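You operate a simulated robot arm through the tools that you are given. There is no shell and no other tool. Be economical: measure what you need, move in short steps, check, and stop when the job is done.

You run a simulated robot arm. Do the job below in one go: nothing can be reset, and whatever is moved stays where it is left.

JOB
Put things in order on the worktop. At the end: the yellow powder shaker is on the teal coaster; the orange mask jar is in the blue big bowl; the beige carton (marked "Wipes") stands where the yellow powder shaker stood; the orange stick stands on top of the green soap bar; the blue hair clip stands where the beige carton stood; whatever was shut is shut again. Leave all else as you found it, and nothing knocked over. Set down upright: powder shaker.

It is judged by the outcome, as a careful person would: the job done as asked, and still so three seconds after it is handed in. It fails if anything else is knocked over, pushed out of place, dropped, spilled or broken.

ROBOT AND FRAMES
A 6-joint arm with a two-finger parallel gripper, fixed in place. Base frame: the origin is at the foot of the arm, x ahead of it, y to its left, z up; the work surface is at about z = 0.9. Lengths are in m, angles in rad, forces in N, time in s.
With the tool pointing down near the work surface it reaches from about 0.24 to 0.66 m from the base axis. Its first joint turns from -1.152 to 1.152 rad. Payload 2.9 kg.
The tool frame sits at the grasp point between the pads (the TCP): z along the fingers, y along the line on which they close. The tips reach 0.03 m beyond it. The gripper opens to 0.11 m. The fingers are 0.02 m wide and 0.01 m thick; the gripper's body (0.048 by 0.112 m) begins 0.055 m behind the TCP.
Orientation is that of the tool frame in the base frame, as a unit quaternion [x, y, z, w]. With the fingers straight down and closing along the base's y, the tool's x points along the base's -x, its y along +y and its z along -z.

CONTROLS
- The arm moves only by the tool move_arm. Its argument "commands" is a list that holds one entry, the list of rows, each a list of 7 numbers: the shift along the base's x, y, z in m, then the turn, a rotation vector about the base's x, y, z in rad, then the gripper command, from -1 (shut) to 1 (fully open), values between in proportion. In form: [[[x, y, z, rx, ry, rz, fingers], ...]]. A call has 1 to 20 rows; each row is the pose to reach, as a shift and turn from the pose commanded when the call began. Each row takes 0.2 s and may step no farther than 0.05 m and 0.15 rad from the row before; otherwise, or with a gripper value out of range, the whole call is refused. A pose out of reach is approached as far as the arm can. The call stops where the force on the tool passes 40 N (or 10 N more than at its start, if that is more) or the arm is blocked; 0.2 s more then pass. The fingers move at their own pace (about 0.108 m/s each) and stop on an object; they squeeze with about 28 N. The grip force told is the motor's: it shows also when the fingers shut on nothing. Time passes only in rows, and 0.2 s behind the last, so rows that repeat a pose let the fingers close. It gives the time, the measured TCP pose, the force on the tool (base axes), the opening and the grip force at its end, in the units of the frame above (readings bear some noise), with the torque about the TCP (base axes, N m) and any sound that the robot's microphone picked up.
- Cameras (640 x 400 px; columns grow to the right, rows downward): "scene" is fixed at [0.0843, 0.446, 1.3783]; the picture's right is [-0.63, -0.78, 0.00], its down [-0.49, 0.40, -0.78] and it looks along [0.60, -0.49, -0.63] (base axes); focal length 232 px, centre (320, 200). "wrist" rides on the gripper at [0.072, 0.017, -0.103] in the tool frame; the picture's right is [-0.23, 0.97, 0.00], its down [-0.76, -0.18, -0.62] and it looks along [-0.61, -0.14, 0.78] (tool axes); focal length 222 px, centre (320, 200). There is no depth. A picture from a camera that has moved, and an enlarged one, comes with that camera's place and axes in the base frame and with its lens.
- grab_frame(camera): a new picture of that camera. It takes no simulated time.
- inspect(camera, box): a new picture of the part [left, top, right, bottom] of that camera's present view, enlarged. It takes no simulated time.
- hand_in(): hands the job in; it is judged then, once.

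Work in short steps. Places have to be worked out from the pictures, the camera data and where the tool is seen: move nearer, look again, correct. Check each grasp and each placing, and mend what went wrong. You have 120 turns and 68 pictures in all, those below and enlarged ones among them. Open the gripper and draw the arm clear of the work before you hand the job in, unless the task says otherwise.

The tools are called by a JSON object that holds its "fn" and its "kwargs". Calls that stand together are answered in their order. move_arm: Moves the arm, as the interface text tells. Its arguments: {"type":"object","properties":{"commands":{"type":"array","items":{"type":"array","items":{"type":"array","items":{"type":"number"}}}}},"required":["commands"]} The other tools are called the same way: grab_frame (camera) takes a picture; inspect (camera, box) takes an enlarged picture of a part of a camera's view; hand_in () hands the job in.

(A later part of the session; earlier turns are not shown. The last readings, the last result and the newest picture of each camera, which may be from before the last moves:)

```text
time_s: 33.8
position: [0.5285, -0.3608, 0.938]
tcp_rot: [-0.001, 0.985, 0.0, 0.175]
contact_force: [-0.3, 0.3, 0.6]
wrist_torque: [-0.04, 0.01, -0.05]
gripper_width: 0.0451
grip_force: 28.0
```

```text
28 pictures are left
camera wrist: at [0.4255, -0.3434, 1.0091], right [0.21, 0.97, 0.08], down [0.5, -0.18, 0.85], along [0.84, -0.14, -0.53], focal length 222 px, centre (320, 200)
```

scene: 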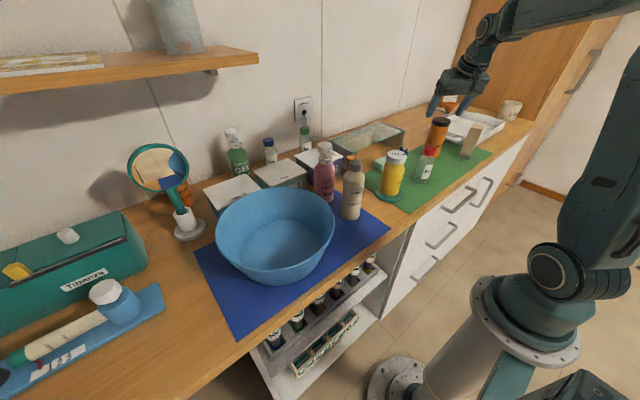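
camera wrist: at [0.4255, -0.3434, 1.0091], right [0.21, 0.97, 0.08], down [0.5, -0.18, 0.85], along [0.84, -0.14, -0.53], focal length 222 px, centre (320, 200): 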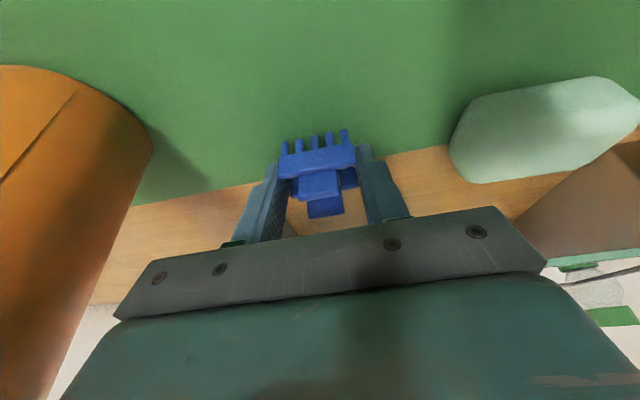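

Gripped (0.045 m). Lift, and carry to above the carton's old spot.

{"fn": "move_arm", "kwargs": {"commands": [[[0, 0, 0.02, 0, 0, 0, -0.8], [0, 0, 0.06, 0, 0, 0, -0.8], [0, 0, 0.1, 0, 0, 0, -0.8], [-0.03, -0.003, 0.12, 0, 0, 0, -0.8], [-0.07, -0.006, 0.12, 0, 0, 0, -0.8], [-0.11, -0.01, 0.12, 0, 0, 0, -0.8], [-0.142, -0.0135, 0.11, 0, 0, 0, -0.8], [-0.142, -0.0135, 0.07, 0, 0, 0, -0.8], [-0.142, -0.0135, 0.03, 0, 0, 0, -0.8]]]}}

{"fn": "grab_frame", "kwargs": {"camera": "wrist"}}

{"fn": "inspect", "kwargs": {"camera": "scene", "box": [380, 80, 500, 200]}}

```text
time_s: 35.8
position: [0.3862, -0.3728, 0.9681]
tcp_rot: [-0.002, 0.985, 0.0, 0.174]
contact_force: [0.8, -0.2, 0.4]
wrist_torque: [0.0, -0.02, 0.02]
gripper_width: 0.0449
grip_force: 27.6
```

```text
27 pictures are left
camera wrist: at [0.2824, -0.3567, 1.0388], right [0.21, 0.97, 0.08], down [0.5, -0.18, 0.85], along [0.84, -0.14, -0.53], focal length 222 px, centre (320, 200)
```

wrist: 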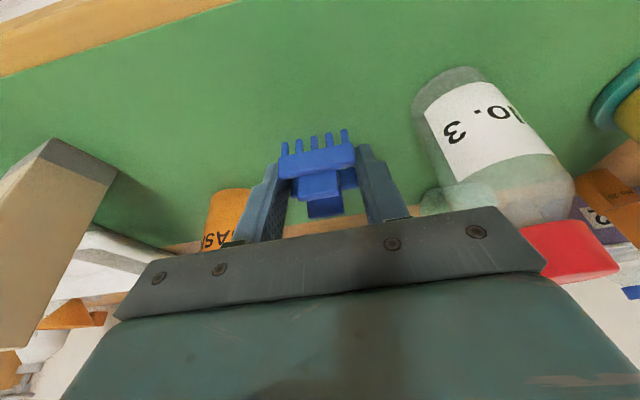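

```text
3.33 times, centred on (440, 140) of scene
camera zoom: at [0.0843, 0.446, 1.3783], right [-0.63, -0.78, 0.0], down [-0.49, 0.4, -0.78], along [0.6, -0.49, -0.63], focal length 774 px, centre (-80, 400)
```

zoom: 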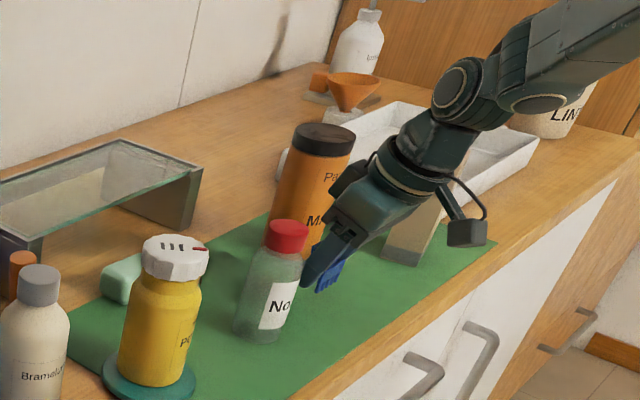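

Clear of the bottle. Lower the last 3 cm with a gentle final contact.

{"fn": "move_arm", "kwargs": {"commands": [[[0, 0, -0.015, 0, 0, 0, -0.8], [0, 0, -0.026, 0, 0, 0, -0.8], [0, 0, -0.029, 0, 0, 0, -0.8], [0, 0, -0.031, 0, 0, 0, -0.8], [0, 0, -0.032, 0, 0, 0, -0.8]]]}}

```text
time_s: 37.0
position: [0.3874, -0.3734, 0.9386]
tcp_rot: [-0.002, 0.984, -0.002, 0.176]
contact_force: [-5.0, 2.0, 13.6]
wrist_torque: [-0.07, 0.1, -0.05]
gripper_width: 0.0448
grip_force: 28.3
```

Touching (13 N). Ease 2 mm, open slightly to ~.06.

{"fn": "move_arm", "kwargs": {"commands": [[[0, 0, 0.002, 0, 0, 0, -0.8], [0, 0, 0.002, 0, 0, 0, -0.1], [0, 0, 0.002, 0, 0, 0, 0.1], [0, 0, 0.002, 0, 0, 0, 0.1]]]}}

{"fn": "grab_frame", "kwargs": {"camera": "wrist"}}

```text
time_s: 38.0
position: [0.3863, -0.3724, 0.9374]
tcp_rot: [-0.002, 0.985, 0.001, 0.175]
contact_force: [0.3, -0.3, 1.2]
wrist_torque: [-0.01, -0.03, 0.0]
gripper_width: 0.0605
grip_force: 0.1
```

```text
25 pictures are left
camera wrist: at [0.2832, -0.3555, 1.0097], right [0.21, 0.97, 0.08], down [0.5, -0.18, 0.85], along [0.84, -0.14, -0.53], focal length 222 px, centre (320, 200)
```

wrist: 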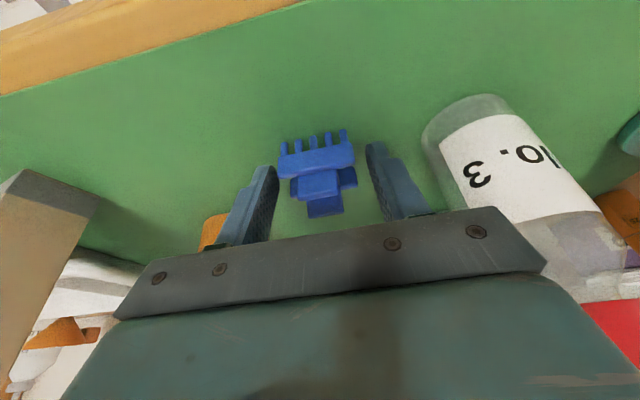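

The clip stands on its prongs at the carton's spot. Retreat, then set up for the jar (≈(.479,-.484), Ø .065): tool az −.2, tilt .8, TCP z .96, which clears the clip and carton.

{"fn": "move_arm", "kwargs": {"commands": [[[-0.012, 0, 0.033, 0, 0, 0, 0.1], [-0.024, 0, 0.066, 0, 0, 0, 0.1], [-0.036, 0, 0.1, 0, 0, 0, 0.1], [-0.048, 0, 0.14, 0, 0, 0, 0.4], [-0.048, -0.02, 0.18, 0, 0, -0.1, 0.7], [-0.04, -0.05, 0.2, 0, 0, -0.2, 0.75]]]}}

{"fn": "move_arm", "kwargs": {"commands": [[[0, -0.01, 0, -0.0298, -0.147, 0, 0.75], [0.01, -0.02, -0.01, -0.0596, -0.294, 0, 0.75], [0.02, -0.03, -0.02, -0.0894, -0.441, 0, 0.75], [0.03, -0.04, -0.05, -0.0894, -0.441, 0, 0.75], [0.033, -0.042, -0.08, -0.0894, -0.441, 0, 0.75]]]}}

{"fn": "grab_frame", "kwargs": {"camera": "wrist"}}

{"fn": "inspect", "kwargs": {"camera": "scene", "box": [390, 70, 520, 190]}}

```text
time_s: 39.4
position: [0.3468, -0.4225, 1.1388]
tcp_rot: [0.097, 0.98, -0.017, 0.173]
contact_force: [-0.2, -1.3, -0.4]
wrist_torque: [-0.04, 0.01, -0.01]
gripper_width: 0.0964
grip_force: 0.3
```

```text
time_s: 40.6
position: [0.3945, -0.4578, 1.0601]
tcp_rot: [0.091, 0.917, -0.04, 0.387]
contact_force: [-0.1, 0.3, 0.6]
wrist_torque: [0.01, -0.03, -0.02]
gripper_width: 0.0963
grip_force: 0.1
out of reach, approached as far as the arm can: row 2, 3, 4, 5
```

```text
24 pictures are left
camera wrist: at [0.2756, -0.4158, 1.0796], right [0.35, 0.92, 0.16], down [0.05, -0.19, 0.98], along [0.94, -0.33, -0.11], focal length 222 px, centre (320, 200)
```

wrist: 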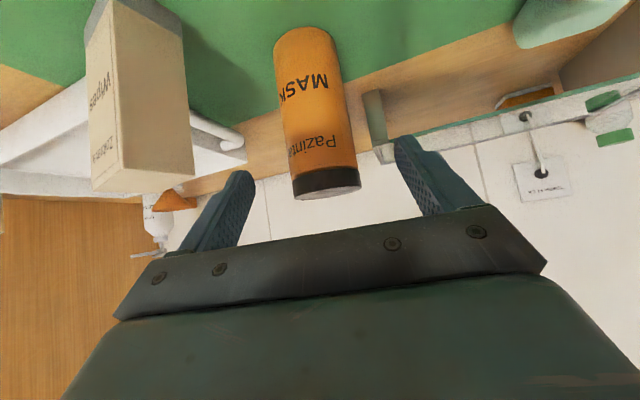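

```text
3.33 times, centred on (455, 130) of scene
camera zoom: at [0.0843, 0.446, 1.3783], right [-0.63, -0.78, 0.0], down [-0.49, 0.4, -0.78], along [0.6, -0.49, -0.63], focal length 774 px, centre (-130, 433)
```

zoom: 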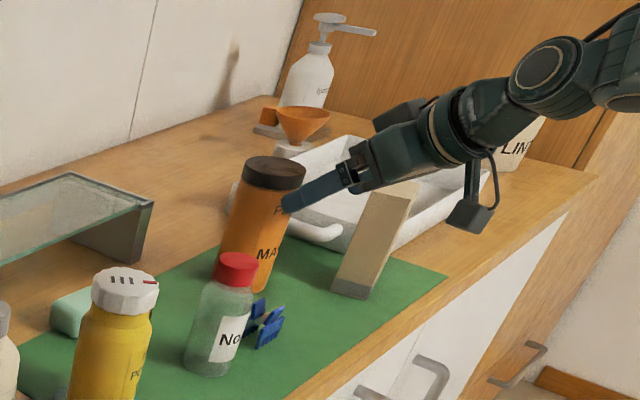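

Aligned within ~4 mm (the arm stopped a bit outward, harmless). Jar refined to (.481,-.478). Advance to grasp.

{"fn": "move_arm", "kwargs": {"commands": [[[0.022, -0.0055, -0.025, 0, 0, 0, 0.7], [0.043, -0.0105, -0.05, 0, 0, 0, 0.7], [0.065, -0.016, -0.075, 0, 0, 0, 0.7], [0.0855, -0.0212, -0.1, 0, 0, 0, 0.7]]]}}

{"fn": "grab_frame", "kwargs": {"camera": "wrist"}}

```text
time_s: 41.6
position: [0.4799, -0.477, 0.9557]
tcp_rot: [0.092, 0.917, -0.038, 0.386]
contact_force: [0.6, -0.1, 1.7]
wrist_torque: [0.04, 0.09, -0.04]
gripper_width: 0.0935
grip_force: 0.1
```

```text
22 pictures are left
camera wrist: at [0.3615, -0.4359, 0.9758], right [0.35, 0.92, 0.16], down [0.05, -0.19, 0.98], along [0.94, -0.33, -0.11], focal length 222 px, centre (320, 200)
```

wrist: 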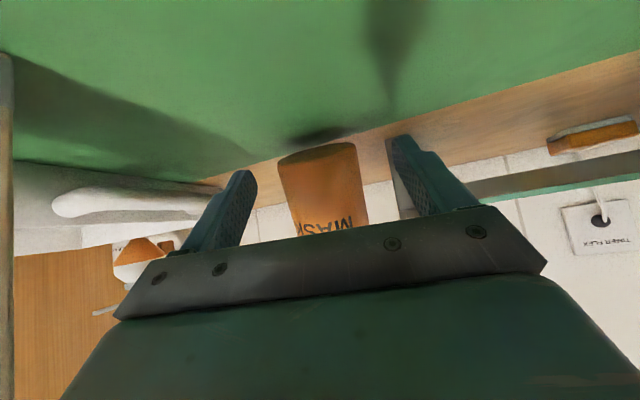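

The jar's front base edge appears lifted—the palm may be tipping it. Check the scene before acting.

{"fn": "inspect", "kwargs": {"camera": "scene", "box": [390, 70, 520, 190]}}

```text
3.33 times, centred on (455, 130) of scene
camera zoom: at [0.0843, 0.4461, 1.3783], right [-0.63, -0.78, 0.0], down [-0.49, 0.4, -0.78], along [0.6, -0.49, -0.63], focal length 774 px, centre (-130, 433)
```

zoom: 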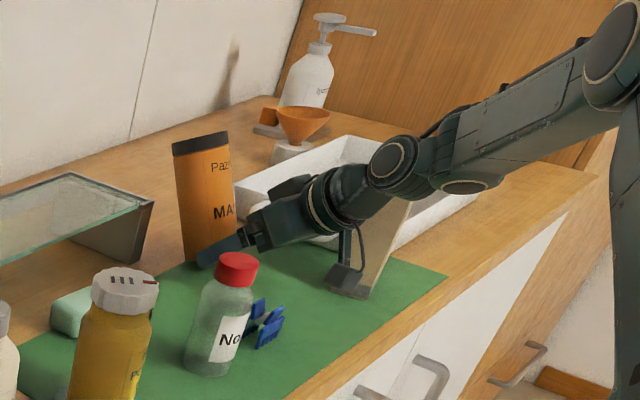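

The jar is leaning outward against the palm (statically supported, ~20°): my palm clearance was insufficient. Retreat very slowly so it rocks back upright.

{"fn": "move_arm", "kwargs": {"commands": [[[-0.002, 0.0004, 0.002, 0, 0, 0, 0.7], [-0.004, 0.0008, 0.004, 0, 0, 0, 0.7], [-0.006, 0.0012, 0.006, 0, 0, 0, 0.7], [-0.008, 0.0016, 0.008, 0, 0, 0, 0.7]]]}}

{"fn": "grab_frame", "kwargs": {"camera": "wrist"}}

```text
time_s: 42.6
position: [0.4727, -0.4752, 0.9656]
tcp_rot: [0.092, 0.917, -0.04, 0.387]
contact_force: [0.7, 0.1, -0.6]
wrist_torque: [-0.02, 0.02, 0.0]
gripper_width: 0.0935
grip_force: 0.1
```

```text
20 pictures are left
camera wrist: at [0.3538, -0.4348, 0.9846], right [0.35, 0.92, 0.16], down [0.05, -0.19, 0.98], along [0.94, -0.33, -0.11], focal length 222 px, centre (320, 200)
```

wrist: 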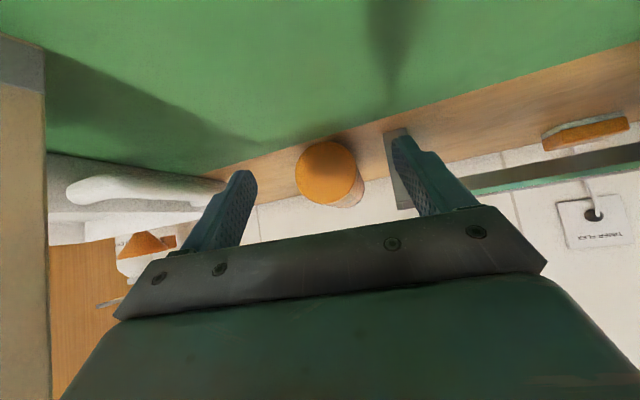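

The jar toppled onto its side (it was already falling). It must be recovered; check where it lies and that nothing else was touched.

{"fn": "inspect", "kwargs": {"camera": "scene", "box": [380, 70, 540, 190]}}

```text
3.33 times, centred on (460, 130) of scene
camera zoom: at [0.0843, 0.446, 1.3783], right [-0.63, -0.78, 0.0], down [-0.49, 0.4, -0.78], along [0.6, -0.49, -0.63], focal length 774 px, centre (-147, 433)
```

zoom: 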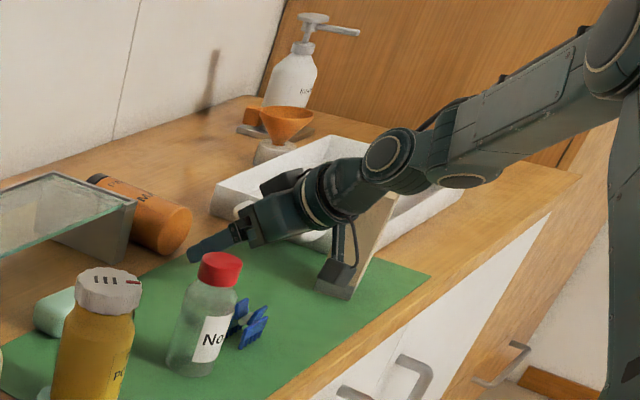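

Only the jar moved; it lies beside the riser, base toward me at ≈(.573,-.507), axis roughly +x. Plan: grip its base end with a tilted tool, bring it nearer, lay it down, re-grip vertically at mid-length and lay it in the bowl. Raise for a view of its axis.

{"fn": "move_arm", "kwargs": {"commands": [[[-0.01, 0.002, 0.03, 0, 0, 0, 0.7], [-0.02, 0.004, 0.06, 0, 0, 0, 0.7], [-0.02, 0.004, 0.1, 0, 0, 0, 0.7], [-0.02, 0.004, 0.13, 0, 0, 0, 0.7]]]}}

{"fn": "inspect", "kwargs": {"camera": "wrist", "box": [200, 20, 440, 220]}}

```text
time_s: 43.6
position: [0.4538, -0.4723, 1.0958]
tcp_rot: [0.091, 0.916, -0.039, 0.388]
contact_force: [0.2, 0.3, 0.3]
wrist_torque: [0.01, -0.01, 0.03]
gripper_width: 0.0935
grip_force: 0.0
```

```text
2.00 times, centred on (320, 120) of wrist
camera zoom: at [0.3339, -0.4321, 1.1147], right [0.35, 0.92, 0.16], down [0.05, -0.19, 0.98], along [0.94, -0.33, -0.11], focal length 444 px, centre (320, 360)
```

zoom: 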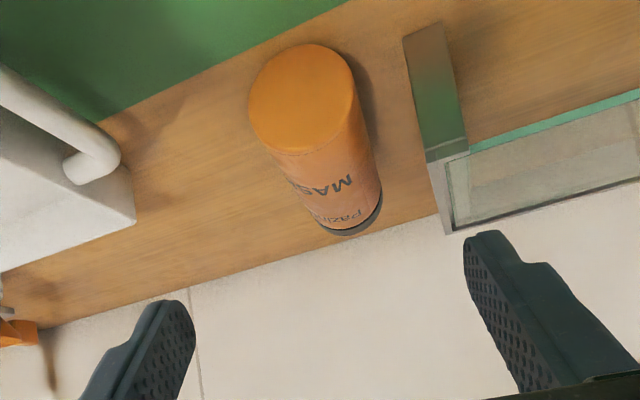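

Jar axis ≈ az −.08, base centre (.5685,-.499). Align tool (az −.1, tilt .85), opening .08, and go to a pre-grasp pose.

{"fn": "move_arm", "kwargs": {"commands": [[[0.015, -0.01, -0.02, -0.002, -0.025, 0.05, 0.45], [0.03, -0.016, -0.045, -0.005, -0.05, 0.1, 0.45], [0.041, -0.02, -0.074, -0.005, -0.05, 0.1, 0.45], [0.041, -0.02, -0.074, -0.005, -0.05, 0.1, 0.45]]]}}

{"fn": "grab_frame", "kwargs": {"camera": "wrist"}}

```text
time_s: 44.6
position: [0.4946, -0.4931, 1.0215]
tcp_rot: [0.044, 0.91, -0.019, 0.412]
contact_force: [0.1, -0.2, 1.0]
wrist_torque: [0.03, -0.02, -0.02]
gripper_width: 0.0799
grip_force: 0.0
```

```text
17 pictures are left
camera wrist: at [0.371, -0.4632, 1.0338], right [0.24, 0.95, 0.17], down [0.02, -0.18, 0.98], along [0.97, -0.24, -0.06], focal length 222 px, centre (320, 200)
```

wrist: 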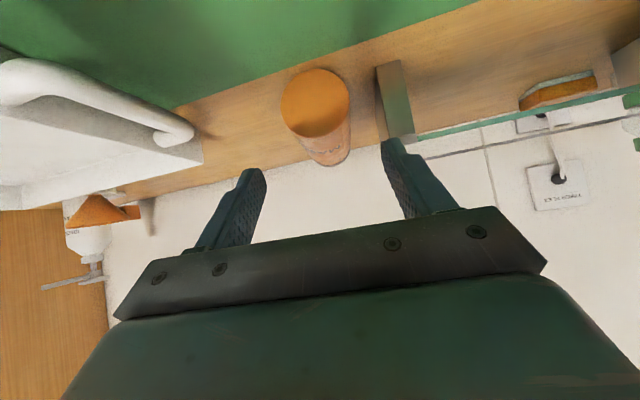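

{"fn": "move_arm", "kwargs": {"commands": [[[0.025, -0.003, -0.021, 0, 0, 0, 0.45], [0.049, -0.005, -0.042, 0, 0, 0, 0.45], [0.073, -0.007, -0.062, 0, 0, 0, 0.45], [0.0974, -0.009, -0.082, 0, 0, 0, 0.45]]]}}

{"fn": "grab_frame", "kwargs": {"camera": "wrist"}}

```text
time_s: 45.6
position: [0.591, -0.5023, 0.9387]
tcp_rot: [0.045, 0.91, -0.02, 0.412]
contact_force: [-0.9, -0.7, 0.1]
wrist_torque: [-0.01, -0.01, 0.04]
gripper_width: 0.08
grip_force: 0.1
```

```text
16 pictures are left
camera wrist: at [0.4679, -0.4725, 0.9522], right [0.24, 0.95, 0.17], down [0.02, -0.18, 0.98], along [0.97, -0.24, -0.06], focal length 222 px, centre (320, 200)
```

wrist: 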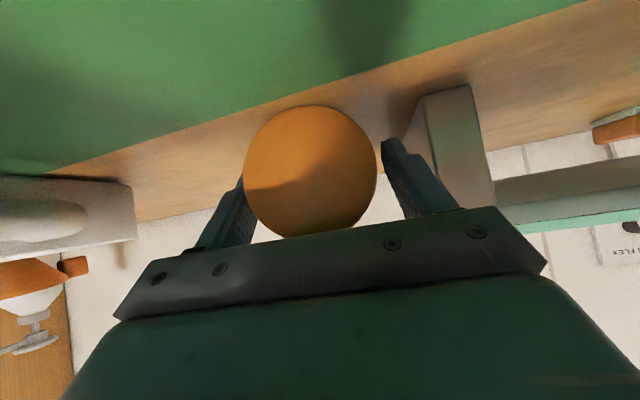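

Fingers flank the base end. Close.

{"fn": "move_arm", "kwargs": {"commands": [[[0, 0, 0, 0, 0, 0, 0.1], [0, 0, 0, 0, 0, 0, -0.4], [0, 0, 0, 0, 0, 0, -0.4], [0, 0, 0.003, 0, 0, 0, -0.4]]]}}

```text
time_s: 46.6
position: [0.5909, -0.5028, 0.942]
tcp_rot: [0.044, 0.91, -0.019, 0.411]
contact_force: [-0.2, -0.2, -3.4]
wrist_torque: [0.03, 0.15, 0.0]
gripper_width: 0.0654
grip_force: 27.7
```

Jar held (0.0654 m). Lift ~4 cm and pull it back between clip and carton.

{"fn": "move_arm", "kwargs": {"commands": [[[0, 0, 0.02, 0, 0, 0, -0.4], [-0.01, 0.0, 0.045, 0, 0, 0, -0.4], [-0.05, 0.006, 0.05, 0, 0, 0, -0.4], [-0.09, 0.013, 0.05, 0, 0, 0, -0.4], [-0.13, 0.02, 0.05, 0, 0, 0, -0.4], [-0.165, 0.026, 0.05, 0, 0, 0, -0.4], [-0.19, 0.03, 0.05, 0, 0, 0, -0.4]]]}}

{"fn": "inspect", "kwargs": {"camera": "scene", "box": [390, 70, 520, 190]}}

```text
time_s: 48.2
position: [0.4157, -0.4632, 0.9928]
tcp_rot: [0.045, 0.91, -0.02, 0.411]
contact_force: [-0.8, 0.3, -2.2]
wrist_torque: [0.04, 0.16, -0.03]
gripper_width: 0.0654
grip_force: 27.8
out of reach, approached as far as the arm can: row 7
```

```text
3.33 times, centred on (455, 130) of scene
camera zoom: at [0.0844, 0.446, 1.3783], right [-0.63, -0.78, 0.0], down [-0.49, 0.4, -0.78], along [0.6, -0.49, -0.63], focal length 774 px, centre (-130, 433)
```

zoom: 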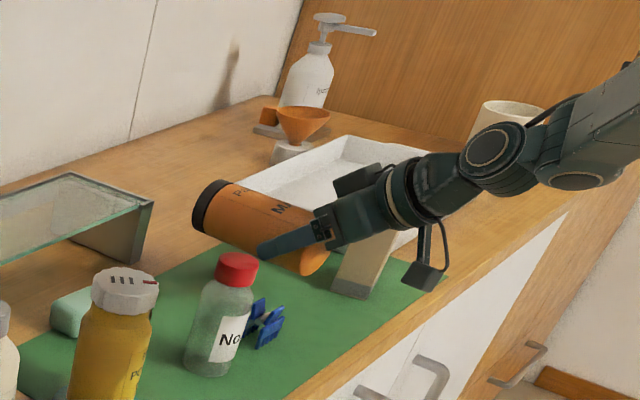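

Lay it down here (jar axis at y≈−.465), lowering to contact.

{"fn": "move_arm", "kwargs": {"commands": [[[0, 0, -0.025, 0, 0, 0, -0.4], [0, 0, -0.045, 0, 0, 0, -0.4], [0, 0, -0.05, 0, 0, 0, -0.4], [0, 0, -0.053, 0, 0, 0, -0.4]]]}}

```text
time_s: 49.2
position: [0.4178, -0.4632, 0.9415]
tcp_rot: [0.045, 0.91, -0.02, 0.412]
contact_force: [-0.7, 1.5, 0.6]
wrist_torque: [0.05, 0.3, -0.05]
gripper_width: 0.0652
grip_force: 28.5
```

Touching lightly; 1.5 mm lower, then open to 0.08.

{"fn": "move_arm", "kwargs": {"commands": [[[0, 0, -0.0015, 0, 0, 0, -0.4], [0, 0, -0.0015, 0, 0, 0, 0.3], [0, 0, -0.0015, 0, 0, 0, 0.45], [0, 0, -0.0015, 0, 0, 0, 0.45]]]}}

{"fn": "grab_frame", "kwargs": {"camera": "wrist"}}

```text
time_s: 50.2
position: [0.4177, -0.4639, 0.9387]
tcp_rot: [0.044, 0.91, -0.018, 0.412]
contact_force: [0.2, -0.9, 0.5]
wrist_torque: [0.03, 0.01, 0.01]
gripper_width: 0.0794
grip_force: 0.0
```

```text
14 pictures are left
camera wrist: at [0.2944, -0.4339, 0.9519], right [0.24, 0.95, 0.17], down [0.02, -0.18, 0.98], along [0.97, -0.24, -0.06], focal length 222 px, centre (320, 200)
```

wrist: 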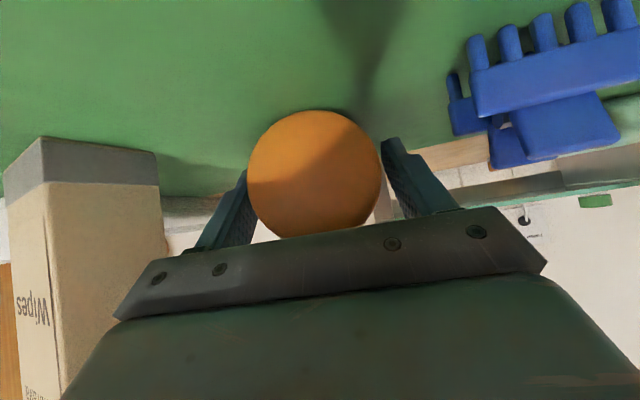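

Jar lies stably, base centre ≈(.398,-.46). Lift straight off, reduce tilt to .25, and position over its mid-length.

{"fn": "move_arm", "kwargs": {"commands": [[[0, 0, 0.03, 0, 0, 0, 0.45], [0, 0, 0.07, 0, 0, 0, 0.45], [0, 0, 0.11, 0, 0, 0, 0.45], [0, 0, 0.15, 0, 0, 0, 0.45]]]}}

{"fn": "move_arm", "kwargs": {"commands": [[[0.0, 0, 0, 0.015, 0.149, 0, 0.45], [0.005, 0, 0, 0.03, 0.298, 0, 0.45], [0.01, 0, -0.01, 0.045, 0.447, 0, 0.45], [0.015, -0.0005, -0.03, 0.06, 0.595, 0, 0.45], [0.018, -0.0005, -0.065, 0.06, 0.595, 0, 0.45]]]}}

{"fn": "grab_frame", "kwargs": {"camera": "wrist"}}

```text
time_s: 51.2
position: [0.4184, -0.4604, 1.0889]
tcp_rot: [0.045, 0.91, -0.021, 0.412]
contact_force: [1.0, 0.0, 0.3]
wrist_torque: [0.0, 0.0, 0.0]
gripper_width: 0.0797
grip_force: 0.2
```

```text
time_s: 52.4
position: [0.4346, -0.4639, 1.0243]
tcp_rot: [0.05, 0.991, -0.005, 0.125]
contact_force: [0.4, 0.3, -0.7]
wrist_torque: [-0.02, -0.03, 0.02]
gripper_width: 0.0796
grip_force: 0.0
```

```text
13 pictures are left
camera wrist: at [0.3415, -0.4379, 1.1053], right [0.32, 0.95, 0.06], down [0.56, -0.24, 0.79], along [0.76, -0.22, -0.61], focal length 222 px, centre (320, 200)
```

wrist: 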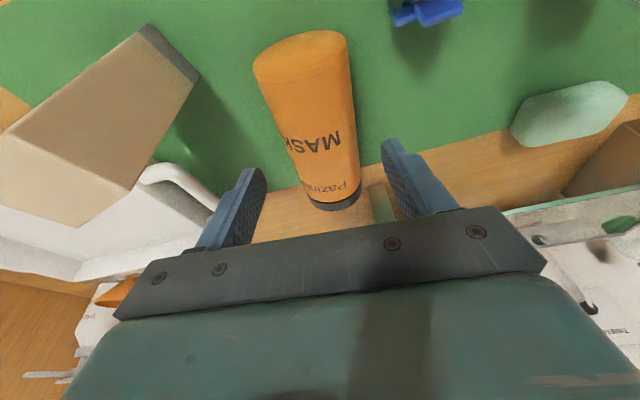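

Well aligned. Descend onto the jar.

{"fn": "move_arm", "kwargs": {"commands": [[[0.008, 0, -0.04, 0, 0, 0, 0.45], [0.014, 0, -0.07, 0, 0, 0, 0.45], [0.0175, -0.0005, -0.086, 0, 0, 0, 0.45]]]}}

{"fn": "move_arm", "kwargs": {"commands": [[[0, 0, 0, 0, 0, 0, 0.1], [0, 0, 0, 0, 0, 0, -0.4], [0, 0, 0, 0, 0, 0, -0.4], [0, 0, 0.003, 0, 0, 0, -0.4], [0, 0, 0.01, 0, 0, 0, -0.4]]]}}

```text
time_s: 53.2
position: [0.4519, -0.4655, 0.9369]
tcp_rot: [0.05, 0.991, -0.006, 0.126]
contact_force: [0.3, 0.2, -0.5]
wrist_torque: [-0.01, 0.0, 0.0]
gripper_width: 0.0799
grip_force: 0.1
```

```text
time_s: 54.4
position: [0.4519, -0.4636, 0.9459]
tcp_rot: [0.049, 0.991, -0.005, 0.126]
contact_force: [0.0, 0.1, -3.2]
wrist_torque: [0.03, 0.07, 0.02]
gripper_width: 0.0648
grip_force: 28.2
```

Jar held at 0.065 m. Lift to z≈1.2 and sweep over toward the bowl above everything.

{"fn": "move_arm", "kwargs": {"commands": [[[0, 0, 0.045, 0, 0, 0, -0.4], [0, 0, 0.09, 0, 0, 0, -0.4], [0, 0, 0.135, 0, 0, 0, -0.4], [-0.005, 0.005, 0.18, 0, 0, 0, -0.4], [-0.02, 0.02, 0.22, 0, 0, 0, -0.4], [-0.04, 0.04, 0.25, 0, 0, 0, -0.4], [-0.07, 0.07, 0.255, 0, 0, 0, -0.4], [-0.054, 0.115, 0.255, 0, 0, 0, -0.4], [-0.032, 0.158, 0.255, 0, 0, 0, -0.4], [-0.01, 0.199, 0.255, 0, 0, 0, -0.4], [0.012, 0.24, 0.255, 0, 0, 0, -0.4], [0.03, 0.283, 0.255, 0, 0, 0, -0.4], [0.044, 0.327, 0.255, 0, 0, 0, -0.4], [0.055, 0.372, 0.255, 0, 0, 0, -0.4], [0.061, 0.418, 0.255, 0, 0, 0, -0.4], [0.063, 0.464, 0.255, 0, 0, 0, -0.4], [0.061, 0.51, 0.255, 0, 0, 0.1, -0.4], [0.05, 0.555, 0.255, 0, 0, 0.2, -0.4], [0.035, 0.6, 0.255, 0, 0, 0.3, -0.4], [0.015, 0.645, 0.255, 0, 0, 0.4, -0.4]]]}}

{"fn": "grab_frame", "kwargs": {"camera": "wrist"}}

{"fn": "grab_frame", "kwargs": {"camera": "scene"}}

```text
time_s: 58.6
position: [0.4692, 0.1811, 1.201]
tcp_rot: [-0.15, 0.981, 0.02, 0.125]
contact_force: [0.1, 0.1, -3.6]
wrist_torque: [0.0, 0.08, 0.02]
gripper_width: 0.0647
grip_force: 28.1
out of reach, approached as far as the arm can: row 4, 5, 6
```

```text
12 pictures are left
camera wrist: at [0.3705, 0.1682, 1.2818], right [-0.08, 1.0, 0.06], down [0.61, 0.0, 0.79], along [0.79, 0.1, -0.61], focal length 222 px, centre (320, 200)
```

wrist: 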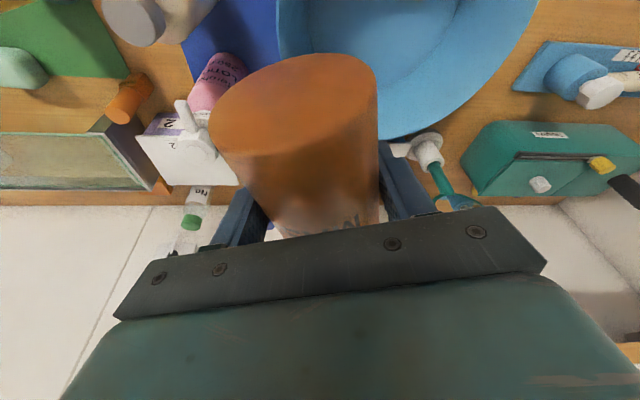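

```text
11 pictures are left
```

scene: 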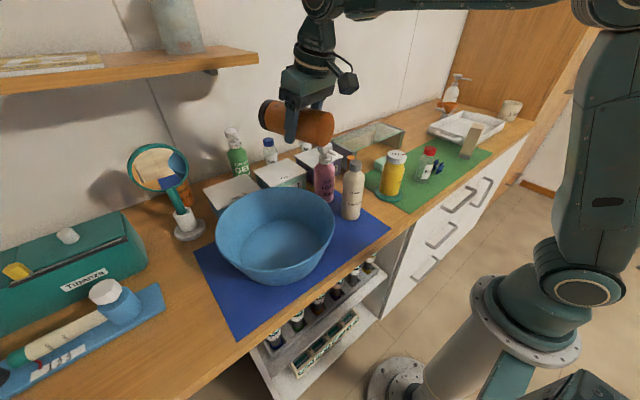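

Bowl centre ≈(.457,.277). Move the jar's middle over it and descend to ~5 cm above the floor.

{"fn": "move_arm", "kwargs": {"commands": [[[-0.014, 0.045, 0, 0, 0, 0, -0.4], [-0.027, 0.09, 0, 0, 0, 0, -0.4], [-0.027, 0.091, -0.045, 0, 0, 0, -0.4], [-0.027, 0.091, -0.09, 0, 0, 0, -0.4], [-0.027, 0.091, -0.135, 0, 0, 0, -0.4], [-0.027, 0.091, -0.175, 0, 0, 0, -0.4], [-0.027, 0.091, -0.205, 0, 0, 0, -0.4]]]}}

{"fn": "inspect", "kwargs": {"camera": "scene", "box": [180, 110, 380, 300]}}

```text
time_s: 60.2
position: [0.4411, 0.2706, 0.9967]
tcp_rot: [-0.148, 0.981, 0.021, 0.124]
contact_force: [-0.5, -0.3, -2.8]
wrist_torque: [-0.02, 0.04, -0.01]
gripper_width: 0.0647
grip_force: 27.7
```

```text
2.11 times, centred on (280, 205) of scene
camera zoom: at [0.0844, 0.4461, 1.3783], right [-0.63, -0.78, 0.0], down [-0.49, 0.4, -0.78], along [0.6, -0.49, -0.63], focal length 489 px, centre (404, 190)
```

zoom: 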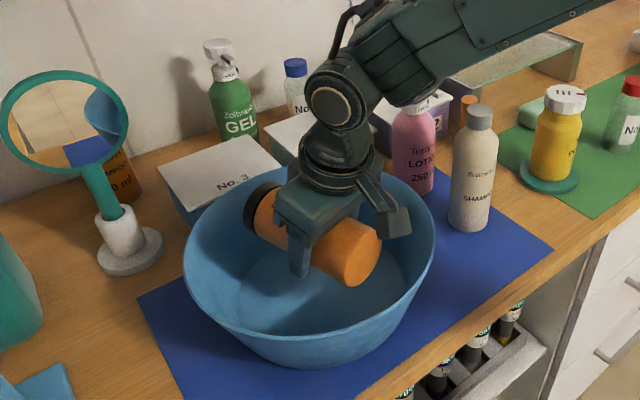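

Well centred within the rim. Lower to contact.

{"fn": "move_arm", "kwargs": {"commands": [[[0, 0, -0.02, 0, 0, 0, -0.4], [0, 0, -0.038, 0, 0, 0, -0.4], [0, 0, -0.045, 0, 0, 0, -0.4], [0, 0, -0.049, 0, 0, 0, -0.4], [0, 0, -0.052, 0, 0, 0, -0.4], [0, 0, -0.055, 0, 0, 0, -0.4], [0, 0, -0.057, 0, 0, 0, -0.4]]]}}

```text
time_s: 61.8
position: [0.4408, 0.2716, 0.9412]
tcp_rot: [-0.149, 0.981, 0.02, 0.125]
contact_force: [-5.7, -1.1, 11.5]
wrist_torque: [-0.1, 0.39, -0.05]
gripper_width: 0.0647
grip_force: 28.6
```

Contact (11 N). Ease 1 mm and open to ~.085.

{"fn": "move_arm", "kwargs": {"commands": [[[0, 0, 0.001, 0, 0, 0, -0.4], [0, 0, 0.001, 0, 0, 0, 0.2], [0, 0, 0.001, 0, 0, 0, 0.5], [0, 0, 0.001, 0, 0, 0, 0.5]]]}}

{"fn": "move_arm", "kwargs": {"commands": [[[0, 0, 0.03, 0, 0, 0, 0.5], [0, 0, 0.07, 0, 0, 0, 0.5], [0, 0, 0.115, 0, 0, 0, 0.5], [0, 0, 0.16, 0, 0, 0, 0.5], [0, 0, 0.2, 0, 0, 0, 0.5], [0, 0, 0.24, 0, 0, 0, 0.3]]]}}

{"fn": "inspect", "kwargs": {"camera": "scene", "box": [180, 110, 440, 300]}}

```text
time_s: 62.8
position: [0.4412, 0.2725, 0.9413]
tcp_rot: [-0.148, 0.981, 0.02, 0.124]
contact_force: [0.2, 0.3, 0.2]
wrist_torque: [0.02, 0.02, 0.01]
gripper_width: 0.0828
grip_force: 0.1
```

```text
time_s: 64.2
position: [0.4417, 0.2727, 1.182]
tcp_rot: [-0.149, 0.981, 0.02, 0.123]
contact_force: [0.5, -0.6, -1.0]
wrist_torque: [-0.02, -0.01, -0.02]
gripper_width: 0.0713
grip_force: 0.1
```

```text
2.11 times, centred on (310, 205) of scene
camera zoom: at [0.0843, 0.446, 1.3783], right [-0.63, -0.78, 0.0], down [-0.49, 0.4, -0.78], along [0.6, -0.49, -0.63], focal length 489 px, centre (341, 190)
```

zoom: 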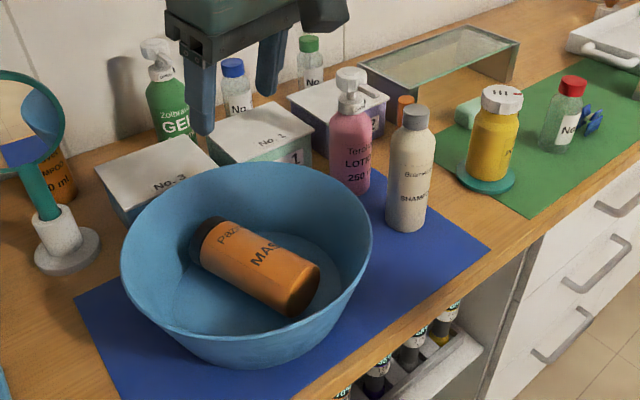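

Jar is in the bowl, nothing else disturbed. Now the stick: bring tool vertical, az 0, and look from nearer.

{"fn": "move_arm", "kwargs": {"commands": [[[0, -0.02, 0.02, -0.037, 0.12, 0, 0.3], [0, -0.04, 0.04, -0.074, 0.239, 0, 0.3]]]}}

{"fn": "move_arm", "kwargs": {"commands": [[[0, -0.045, 0, 0, 0, -0.1, 0.1], [0, -0.09, 0, 0, 0, -0.2, 0.0], [0, -0.135, 0, 0, 0, -0.3, 0.0], [0, -0.18, 0, 0, 0, -0.3, 0.0], [0.0, -0.225, 0, 0, 0, -0.3, 0.0], [0.005, -0.265, -0.02, 0, 0, -0.3, 0.0], [0.015, -0.29, -0.05, 0, 0, -0.3, 0.0], [0.02, -0.3, -0.09, 0, 0, -0.3, 0.0]]]}}

{"fn": "inspect", "kwargs": {"camera": "wrist", "box": [190, 50, 450, 225]}}

```text
time_s: 64.8
position: [0.442, 0.2327, 1.2224]
tcp_rot: [-0.151, 0.989, 0.002, 0.001]
contact_force: [-0.4, 0.2, 0.1]
wrist_torque: [-0.03, 0.01, -0.03]
gripper_width: 0.0712
grip_force: 0.0
```

```text
time_s: 66.6
position: [0.4943, -0.0729, 1.1678]
tcp_rot: [-0.001, 1.0, 0.002, -0.002]
contact_force: [-0.3, -0.5, 0.1]
wrist_torque: [-0.04, 0.03, 0.03]
gripper_width: 0.055
grip_force: 0.1
out of reach, approached as far as the arm can: row 6, 7, 8
```

```text
2.29 times, centred on (320, 138) of wrist
camera zoom: at [0.4221, -0.0571, 1.2713], right [0.23, 0.97, 0.0], down [0.76, -0.18, 0.62], along [0.6, -0.14, -0.78], focal length 508 px, centre (320, 343)
```

zoom: 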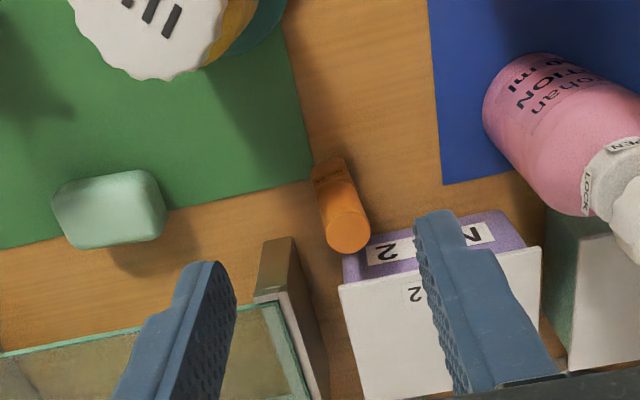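

Stick: base ≈(.552,-.079), top z≈1.0; box No.2 front is at x≥.61 and riser leg y≤−.12, so closing along y is clear. Move over and descend to just above it.

{"fn": "move_arm", "kwargs": {"commands": [[[0.03, -0.002, -0.01, 0, 0, 0, 0.0], [0.0587, -0.004, -0.03, 0, 0, 0, 0.0], [0.0587, -0.004, -0.075, 0, 0, 0, 0.0], [0.0587, -0.004, -0.12, 0, 0, 0, 0.0]]]}}

{"fn": "grab_frame", "kwargs": {"camera": "wrist"}}

```text
time_s: 67.6
position: [0.579, -0.0809, 1.0644]
tcp_rot: [-0.001, 1.0, 0.001, 0.001]
contact_force: [0.1, -0.3, -0.1]
wrist_torque: [0.01, 0.01, 0.02]
gripper_width: 0.0551
grip_force: 0.1
out of reach, approached as far as the arm can: row 3, 4
```

```text
7 pictures are left
camera wrist: at [0.507, -0.0639, 1.1674], right [0.23, 0.97, 0.0], down [0.76, -0.18, 0.62], along [0.61, -0.14, -0.78], focal length 222 px, centre (320, 200)
```

wrist: 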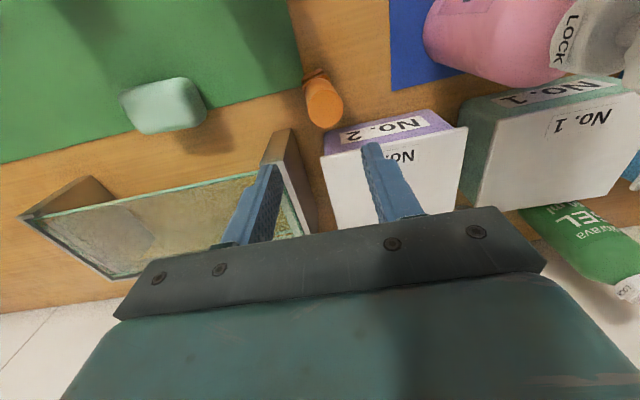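

The arm stopped ~2.6 cm too far out (x .579). Stick seen at ≈(.553,-.077). Try shifting inward at this height (tips still above the stick).

{"fn": "move_arm", "kwargs": {"commands": [[[-0.013, 0.002, 0.01, 0, 0, 0, 0.0], [-0.026, 0.004, 0.01, 0, 0, 0, 0.0], [-0.026, 0.004, 0.0, 0, 0, 0, 0.0]]]}}

```text
time_s: 68.4
position: [0.5725, -0.0801, 1.0771]
tcp_rot: [0.001, 1.0, 0.002, -0.002]
contact_force: [-0.3, -1.2, -0.5]
wrist_torque: [0.02, 0.01, -0.01]
gripper_width: 0.0551
grip_force: 0.0
out of reach, approached as far as the arm can: row 1, 2, 3
```

The vertical orientation seems to be limiting here; tilt .25 worked at the bowl. Tilt outward .25 at slightly higher z, then move inward.

{"fn": "move_arm", "kwargs": {"commands": [[[0, 0, 0.01, 0, -0.125, 0, 0.0], [0, 0, 0.01, 0, -0.25, 0, 0.0], [-0.02, 0.002, 0.005, 0, -0.25, 0, 0.0], [-0.032, 0.003, -0.01, 0, -0.25, 0, 0.0]]]}}

```text
time_s: 69.4
position: [0.625, -0.0881, 1.1088]
tcp_rot: [0.0, 0.992, 0.002, 0.126]
contact_force: [-0.2, -0.8, -0.4]
wrist_torque: [0.01, -0.01, 0.02]
gripper_width: 0.055
grip_force: 0.1
out of reach, approached as far as the arm can: row 1, 2, 3, 4
```

That went farther outward, so this looks like a joint-branch limit. Back up and in at height, untilting, and probe from there.

{"fn": "move_arm", "kwargs": {"commands": [[[-0.02, 0, 0.03, 0, 0.1, 0, 0.0], [-0.05, 0, 0.06, 0, 0.2, 0, 0.0], [-0.09, 0, 0.09, 0, 0.25, 0, 0.0], [-0.13, 0, 0.11, 0, 0.25, 0, 0.0], [-0.17, 0, 0.12, 0, 0.25, 0, 0.0], [-0.21, 0, 0.12, 0, 0.25, 0, 0.0], [-0.25, 0, 0.12, 0, 0.25, 0, 0.0], [-0.28, 0, 0.12, 0, 0.25, 0, 0.0]]]}}

```text
time_s: 71.2
position: [0.3466, -0.0894, 1.2435]
tcp_rot: [-0.003, 1.0, 0.001, -0.001]
contact_force: [-0.1, 0.2, 0.3]
wrist_torque: [0.01, -0.04, -0.03]
gripper_width: 0.055
grip_force: 0.1
out of reach, approached as far as the arm can: row 7, 8
```

Test whether tool yaw relative to the arm matters: yaw −.4 here and try to descend at this inner radius (nothing below but the counter front area).

{"fn": "move_arm", "kwargs": {"commands": [[[0, 0, 0.01, 0, 0, -0.13, 0.0], [0, 0, 0.01, 0, 0, -0.26, 0.0], [0, 0, 0.01, 0, 0, -0.4, 0.0], [0, 0, -0.03, 0, 0, -0.4, 0.0], [0, 0, -0.07, 0, 0, -0.4, 0.0]]]}}

```text
time_s: 72.4
position: [0.3498, -0.1175, 1.2239]
tcp_rot: [0.2, 0.979, -0.028, -0.01]
contact_force: [1.2, 0.5, 0.2]
wrist_torque: [-0.08, 0.12, 0.01]
gripper_width: 0.055
grip_force: 0.1
out of reach, approached as far as the arm can: row 1, 4, 5
```

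{"fn": "move_arm", "kwargs": {"commands": [[[0, 0, 0, 0, 0, 0, 0.0], [0, 0, -0.02, 0, 0, 0, 0.0], [0, 0, -0.04, 0, 0, 0, 0.0], [0, 0, -0.06, 0, 0, 0, 0.0]]]}}

{"fn": "grab_frame", "kwargs": {"camera": "scene"}}

```text
time_s: 73.4
position: [0.3458, -0.091, 1.1163]
tcp_rot: [0.198, 0.98, 0.002, 0.003]
contact_force: [0.3, -0.5, -0.1]
wrist_torque: [0.02, 0.0, -0.03]
gripper_width: 0.055
grip_force: 0.0
out of reach, approached as far as the arm can: row 2
```

```text
6 pictures are left
```

scene: 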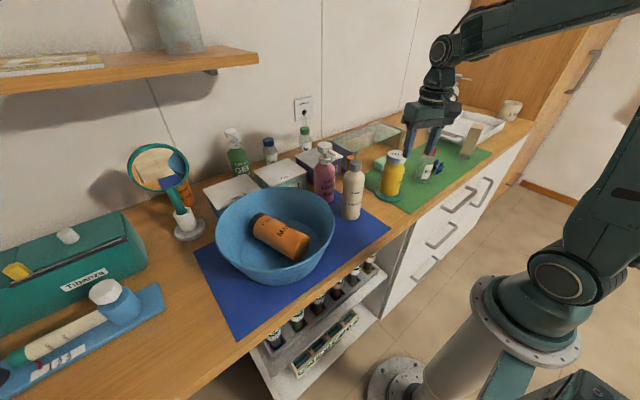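

The arm is now in a good branch (vertical, r .357, z 1.116). Move out over the stick, keeping this yaw (−.4), then down to just above it.

{"fn": "move_arm", "kwargs": {"commands": [[[0.02, 0.002, 0.02, 0, 0, 0, 0.0], [0.06, 0.004, 0.025, 0, 0, 0, 0.0], [0.1, 0.007, 0.025, 0, 0, 0, 0.0], [0.14, 0.01, 0.025, 0, 0, 0, 0.0], [0.18, 0.012, 0.02, 0, 0, 0, 0.0], [0.2065, 0.014, 0.0, 0, 0, 0, 0.0], [0.2065, 0.014, -0.035, 0, 0, 0, 0.0], [0.2065, 0.014, -0.066, 0, 0, 0, 0.0]]]}}

{"fn": "grab_frame", "kwargs": {"camera": "wrist"}}

```text
time_s: 75.2
position: [0.5532, -0.074, 1.0495]
tcp_rot: [0.199, 0.98, 0.0, 0.002]
contact_force: [0.1, -0.1, -0.2]
wrist_torque: [0.01, 0.0, -0.02]
gripper_width: 0.0551
grip_force: 0.1
```

```text
5 pictures are left
camera wrist: at [0.4927, -0.0304, 1.1515], right [0.59, 0.81, 0.0], down [0.63, -0.46, 0.62], along [0.51, -0.37, -0.78], focal length 222 px, centre (320, 200)
```

wrist: 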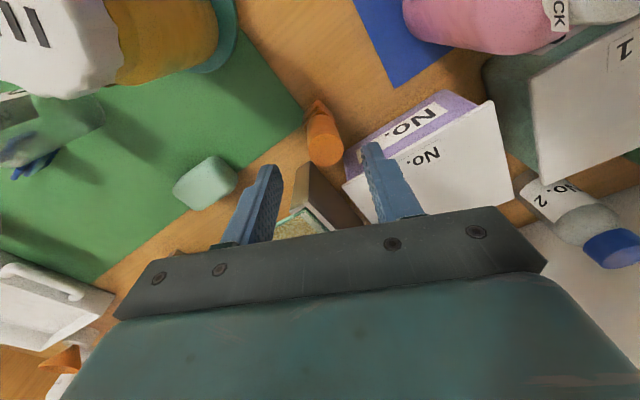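

Stick centre ≈(.552,-.075), directly under the TCP. Descend and close.

{"fn": "move_arm", "kwargs": {"commands": [[[-0.001, -0.001, -0.04, 0, 0, 0, 0.0], [-0.001, -0.001, -0.08, 0, 0, 0, 0.0]]]}}

{"fn": "move_arm", "kwargs": {"commands": [[[0, 0, 0, 0, 0, 0, -0.4], [0, 0, 0, 0, 0, 0, -0.9], [0, 0, 0, 0, 0, 0, -0.9], [0, 0, 0, 0, 0, 0, -0.9]]]}}

```text
time_s: 75.8
position: [0.5534, -0.0763, 0.9688]
tcp_rot: [0.199, 0.98, 0.001, 0.003]
contact_force: [-0.4, -0.2, -0.4]
wrist_torque: [0.01, 0.0, 0.0]
gripper_width: 0.0549
grip_force: 0.1
```

```text
time_s: 76.8
position: [0.5528, -0.0758, 0.969]
tcp_rot: [0.199, 0.98, 0.001, 0.001]
contact_force: [-0.6, -0.4, -0.6]
wrist_torque: [0.0, 0.03, 0.0]
gripper_width: 0.0359
grip_force: 27.9
```

Width .036 is more than the ~.025 cylinder, so the tips caught the square base corner-wise. Reopen, raise 16 mm onto the cylinder and close again.

{"fn": "move_arm", "kwargs": {"commands": [[[0, 0, 0, 0, 0, 0, -0.1], [0, 0, 0.008, 0, 0, 0, 0.0], [0, 0, 0.017, 0, 0, 0, 0.0], [0, 0, 0.017, 0, 0, 0, -0.5], [0, 0, 0.017, 0, 0, 0, -0.9], [0, 0, 0.017, 0, 0, 0, -0.9], [0, 0, 0.017, 0, 0, 0, -0.9]]]}}

```text
time_s: 78.4
position: [0.5525, -0.0769, 0.9875]
tcp_rot: [0.199, 0.98, 0.0, 0.001]
contact_force: [0.6, 1.5, 0.0]
wrist_torque: [0.01, -0.01, -0.03]
gripper_width: 0.0249
grip_force: 27.4
heard: snap
```

A snap was heard. Inspect.

{"fn": "inspect", "kwargs": {"camera": "wrist", "box": [240, 80, 420, 220]}}

```text
2.86 times, centred on (330, 150) of wrist
camera zoom: at [0.4921, -0.0326, 1.0889], right [0.59, 0.81, 0.0], down [0.63, -0.46, 0.62], along [0.51, -0.37, -0.78], focal length 635 px, centre (291, 343)
```

zoom: 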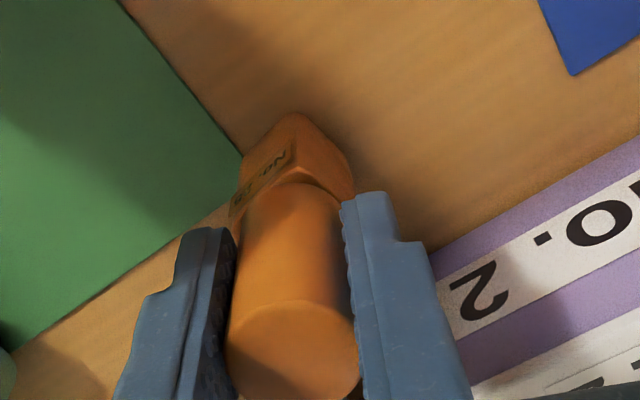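

The stick still looks whole: a square base (~.026) with a round upper part (likely a cap). To avoid pulling at the cap I'll release, yaw to align with the base's faces (az ≈ +.18), and grip the base lower down.

{"fn": "move_arm", "kwargs": {"commands": [[[0, 0, 0, 0, 0, 0, -0.3], [0, 0, 0, 0, 0, 0, -0.05], [0, 0, 0, 0, 0, 0.145, -0.05], [0, 0, 0, 0, 0, 0.29, -0.05], [0, 0, 0, 0, 0, 0.435, -0.05], [0, 0, 0, 0, 0, 0.58, -0.05], [0, 0, -0.015, 0, 0, 0.58, -0.05], [0, 0, -0.028, 0, 0, 0.58, -0.05]]]}}

{"fn": "inspect", "kwargs": {"camera": "wrist", "box": [240, 80, 420, 220]}}

```text
time_s: 80.2
position: [0.5531, -0.076, 0.9577]
tcp_rot: [-0.091, 0.996, 0.001, 0.001]
contact_force: [0.8, -0.2, -0.3]
wrist_torque: [0.0, 0.01, 0.0]
gripper_width: 0.0526
grip_force: 0.1
heard: snap
```

```text
2.86 times, centred on (330, 150) of wrist
camera zoom: at [0.4781, -0.0726, 1.0607], right [0.05, 1.0, 0.0], down [0.78, -0.04, 0.62], along [0.62, -0.03, -0.78], focal length 635 px, centre (291, 343)
```

zoom: 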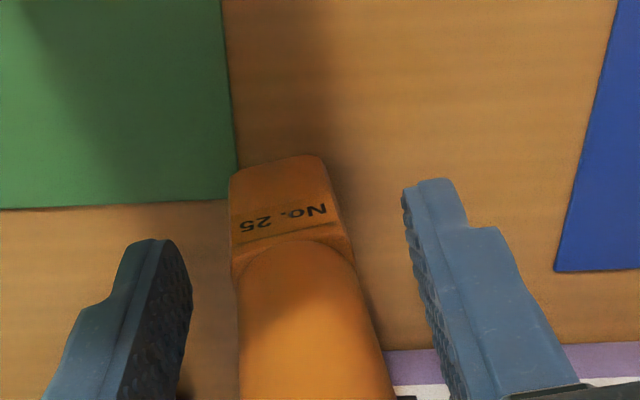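

The base is aligned with the fingers and looks whole (the sound came on release too). Close on the base.

{"fn": "move_arm", "kwargs": {"commands": [[[0, 0, 0, 0, 0, 0, -0.4], [0, 0, 0, 0, 0, 0, -0.9], [0, 0, 0, 0, 0, 0, -0.9], [0, 0, 0, 0, 0, 0, -0.9]]]}}

```text
time_s: 81.2
position: [0.5522, -0.0769, 0.9583]
tcp_rot: [-0.09, 0.996, 0.001, 0.001]
contact_force: [-0.1, -0.8, -0.3]
wrist_torque: [0.02, 0.0, 0.0]
gripper_width: 0.026
grip_force: 28.1
heard: snap
```

Gripped base at .026. Lift, carry over to the soap (≈(.530,-.226)), stopping ~2 cm above its top.

{"fn": "move_arm", "kwargs": {"commands": [[[0, 0, 0.03, 0, 0, 0, -0.9], [0, 0, 0.07, 0, 0, 0, -0.9], [0, 0, 0.1, 0, 0, 0, -0.9], [-0.006, -0.04, 0.1, 0, 0, -0.1, -0.9], [-0.012, -0.08, 0.1, 0, 0, -0.2, -0.9], [-0.018, -0.12, 0.1, 0, 0, -0.3, -0.9], [-0.022, -0.149, 0.1, 0, 0, -0.4, -0.9], [-0.022, -0.149, 0.065, 0, 0, -0.4, -0.9]]]}}

{"fn": "inspect", "kwargs": {"camera": "wrist", "box": [220, 60, 420, 220]}}

```text
time_s: 83.0
position: [0.5297, -0.2258, 1.0241]
tcp_rot: [0.11, 0.994, 0.001, 0.001]
contact_force: [-0.6, -0.7, -1.7]
wrist_torque: [-0.02, 0.02, 0.0]
gripper_width: 0.0259
grip_force: 28.0
```

```text
2.50 times, centred on (320, 140) of wrist
camera zoom: at [0.4626, -0.1931, 1.1261], right [0.43, 0.9, 0.0], down [0.7, -0.34, 0.62], along [0.56, -0.27, -0.78], focal length 555 px, centre (320, 350)
```

zoom: 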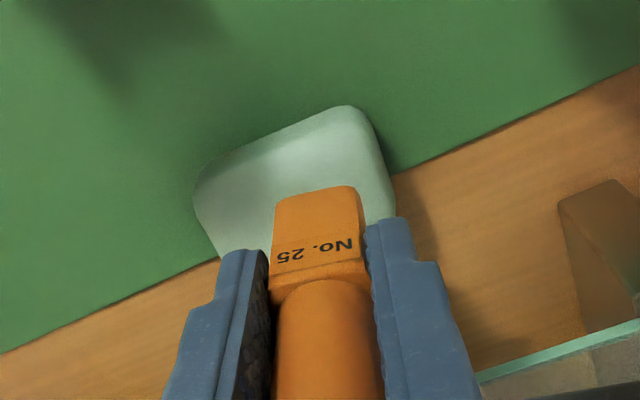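

The stick is whole and held upright. Soap centre is ≈(.534,-.239); shift (+.004,−.013) and lower to contact.

{"fn": "move_arm", "kwargs": {"commands": [[[0.004, -0.013, 0, 0, 0, 0, -0.9], [0.004, -0.013, -0.01, 0, 0, 0, -0.9], [0.004, -0.013, -0.016, 0, 0, 0, -0.9], [0.004, -0.013, -0.019, 0, 0, 0, -0.9], [0.004, -0.013, -0.022, 0, 0, 0, -0.9], [0.004, -0.013, -0.025, 0, 0, 0, -0.9]]]}}

```text
time_s: 84.4
position: [0.5334, -0.239, 0.999]
tcp_rot: [0.11, 0.994, 0.001, 0.001]
contact_force: [0.4, 0.3, -0.3]
wrist_torque: [-0.01, 0.01, -0.02]
gripper_width: 0.0261
grip_force: 28.1
```

{"fn": "move_arm", "kwargs": {"commands": [[[0, 0, -0.002, 0, 0, 0, -0.9], [0, 0, -0.004, 0, 0, 0, -0.9], [0, 0, -0.006, 0, 0, 0, -0.9]]]}}

```text
time_s: 85.2
position: [0.5339, -0.2392, 0.9954]
tcp_rot: [0.11, 0.994, 0.001, 0.004]
contact_force: [-1.8, 1.3, 20.3]
wrist_torque: [-0.08, -0.32, 0.01]
gripper_width: 0.0263
grip_force: 27.1
```

Contact (20 N) at z≈.995. Ease 2.5 mm and open gently.

{"fn": "move_arm", "kwargs": {"commands": [[[0, 0, 0.0025, 0, 0, 0, -0.9], [0, 0, 0.0025, 0, 0, 0, -0.9], [0, 0, 0.0025, 0, 0, 0, -0.4], [0, 0, 0.0025, 0, 0, 0, -0.1], [0, 0, 0.0025, 0, 0, 0, -0.1]]]}}

{"fn": "inspect", "kwargs": {"camera": "wrist", "box": [220, 60, 420, 220]}}

```text
time_s: 86.4
position: [0.5332, -0.2389, 0.9944]
tcp_rot: [0.108, 0.994, 0.001, 0.002]
contact_force: [-1.0, -0.5, -0.2]
wrist_torque: [0.03, -0.02, 0.02]
gripper_width: 0.0496
grip_force: 0.2
heard: snap
```

```text
2.50 times, centred on (320, 140) of wrist
camera zoom: at [0.4665, -0.2064, 1.0972], right [0.43, 0.9, 0.0], down [0.7, -0.34, 0.62], along [0.56, -0.27, -0.78], focal length 555 px, centre (320, 350)
```

zoom: 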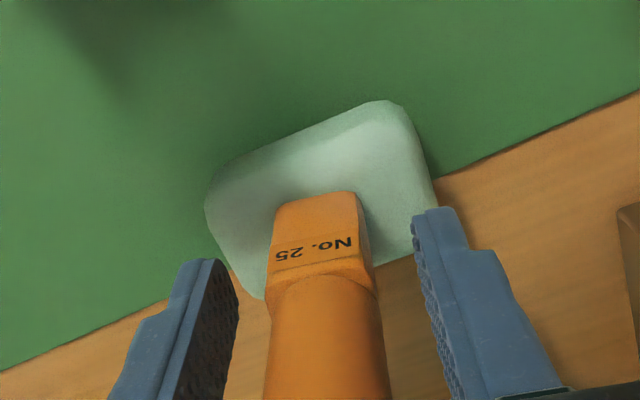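

The stick stands centred on the soap. Retreat straight up and clear.

{"fn": "move_arm", "kwargs": {"commands": [[[0, 0, 0.02, 0, 0, 0, -0.1], [0, 0, 0.06, 0, 0, 0, -0.1], [0, 0, 0.1, 0, 0, 0, -0.1], [-0.01, 0, 0.14, 0, 0, 0, 0.5], [-0.05, 0, 0.17, 0, 0, 0, 1], [-0.1, 0, 0.19, 0, 0, 0, 1], [-0.14, 0, 0.2, 0, 0, 0, 1], [-0.18, 0, 0.21, 0, 0, 0, 1], [-0.2, 0, 0.22, 0, 0, 0, 1]]]}}

{"fn": "grab_frame", "kwargs": {"camera": "scene"}}

```text
refused: row 6 steps farther than a row can; nothing moved
```

```text
0 pictures are left
```

scene: 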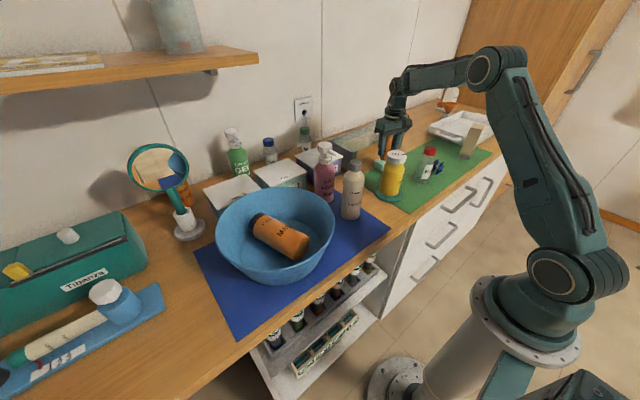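

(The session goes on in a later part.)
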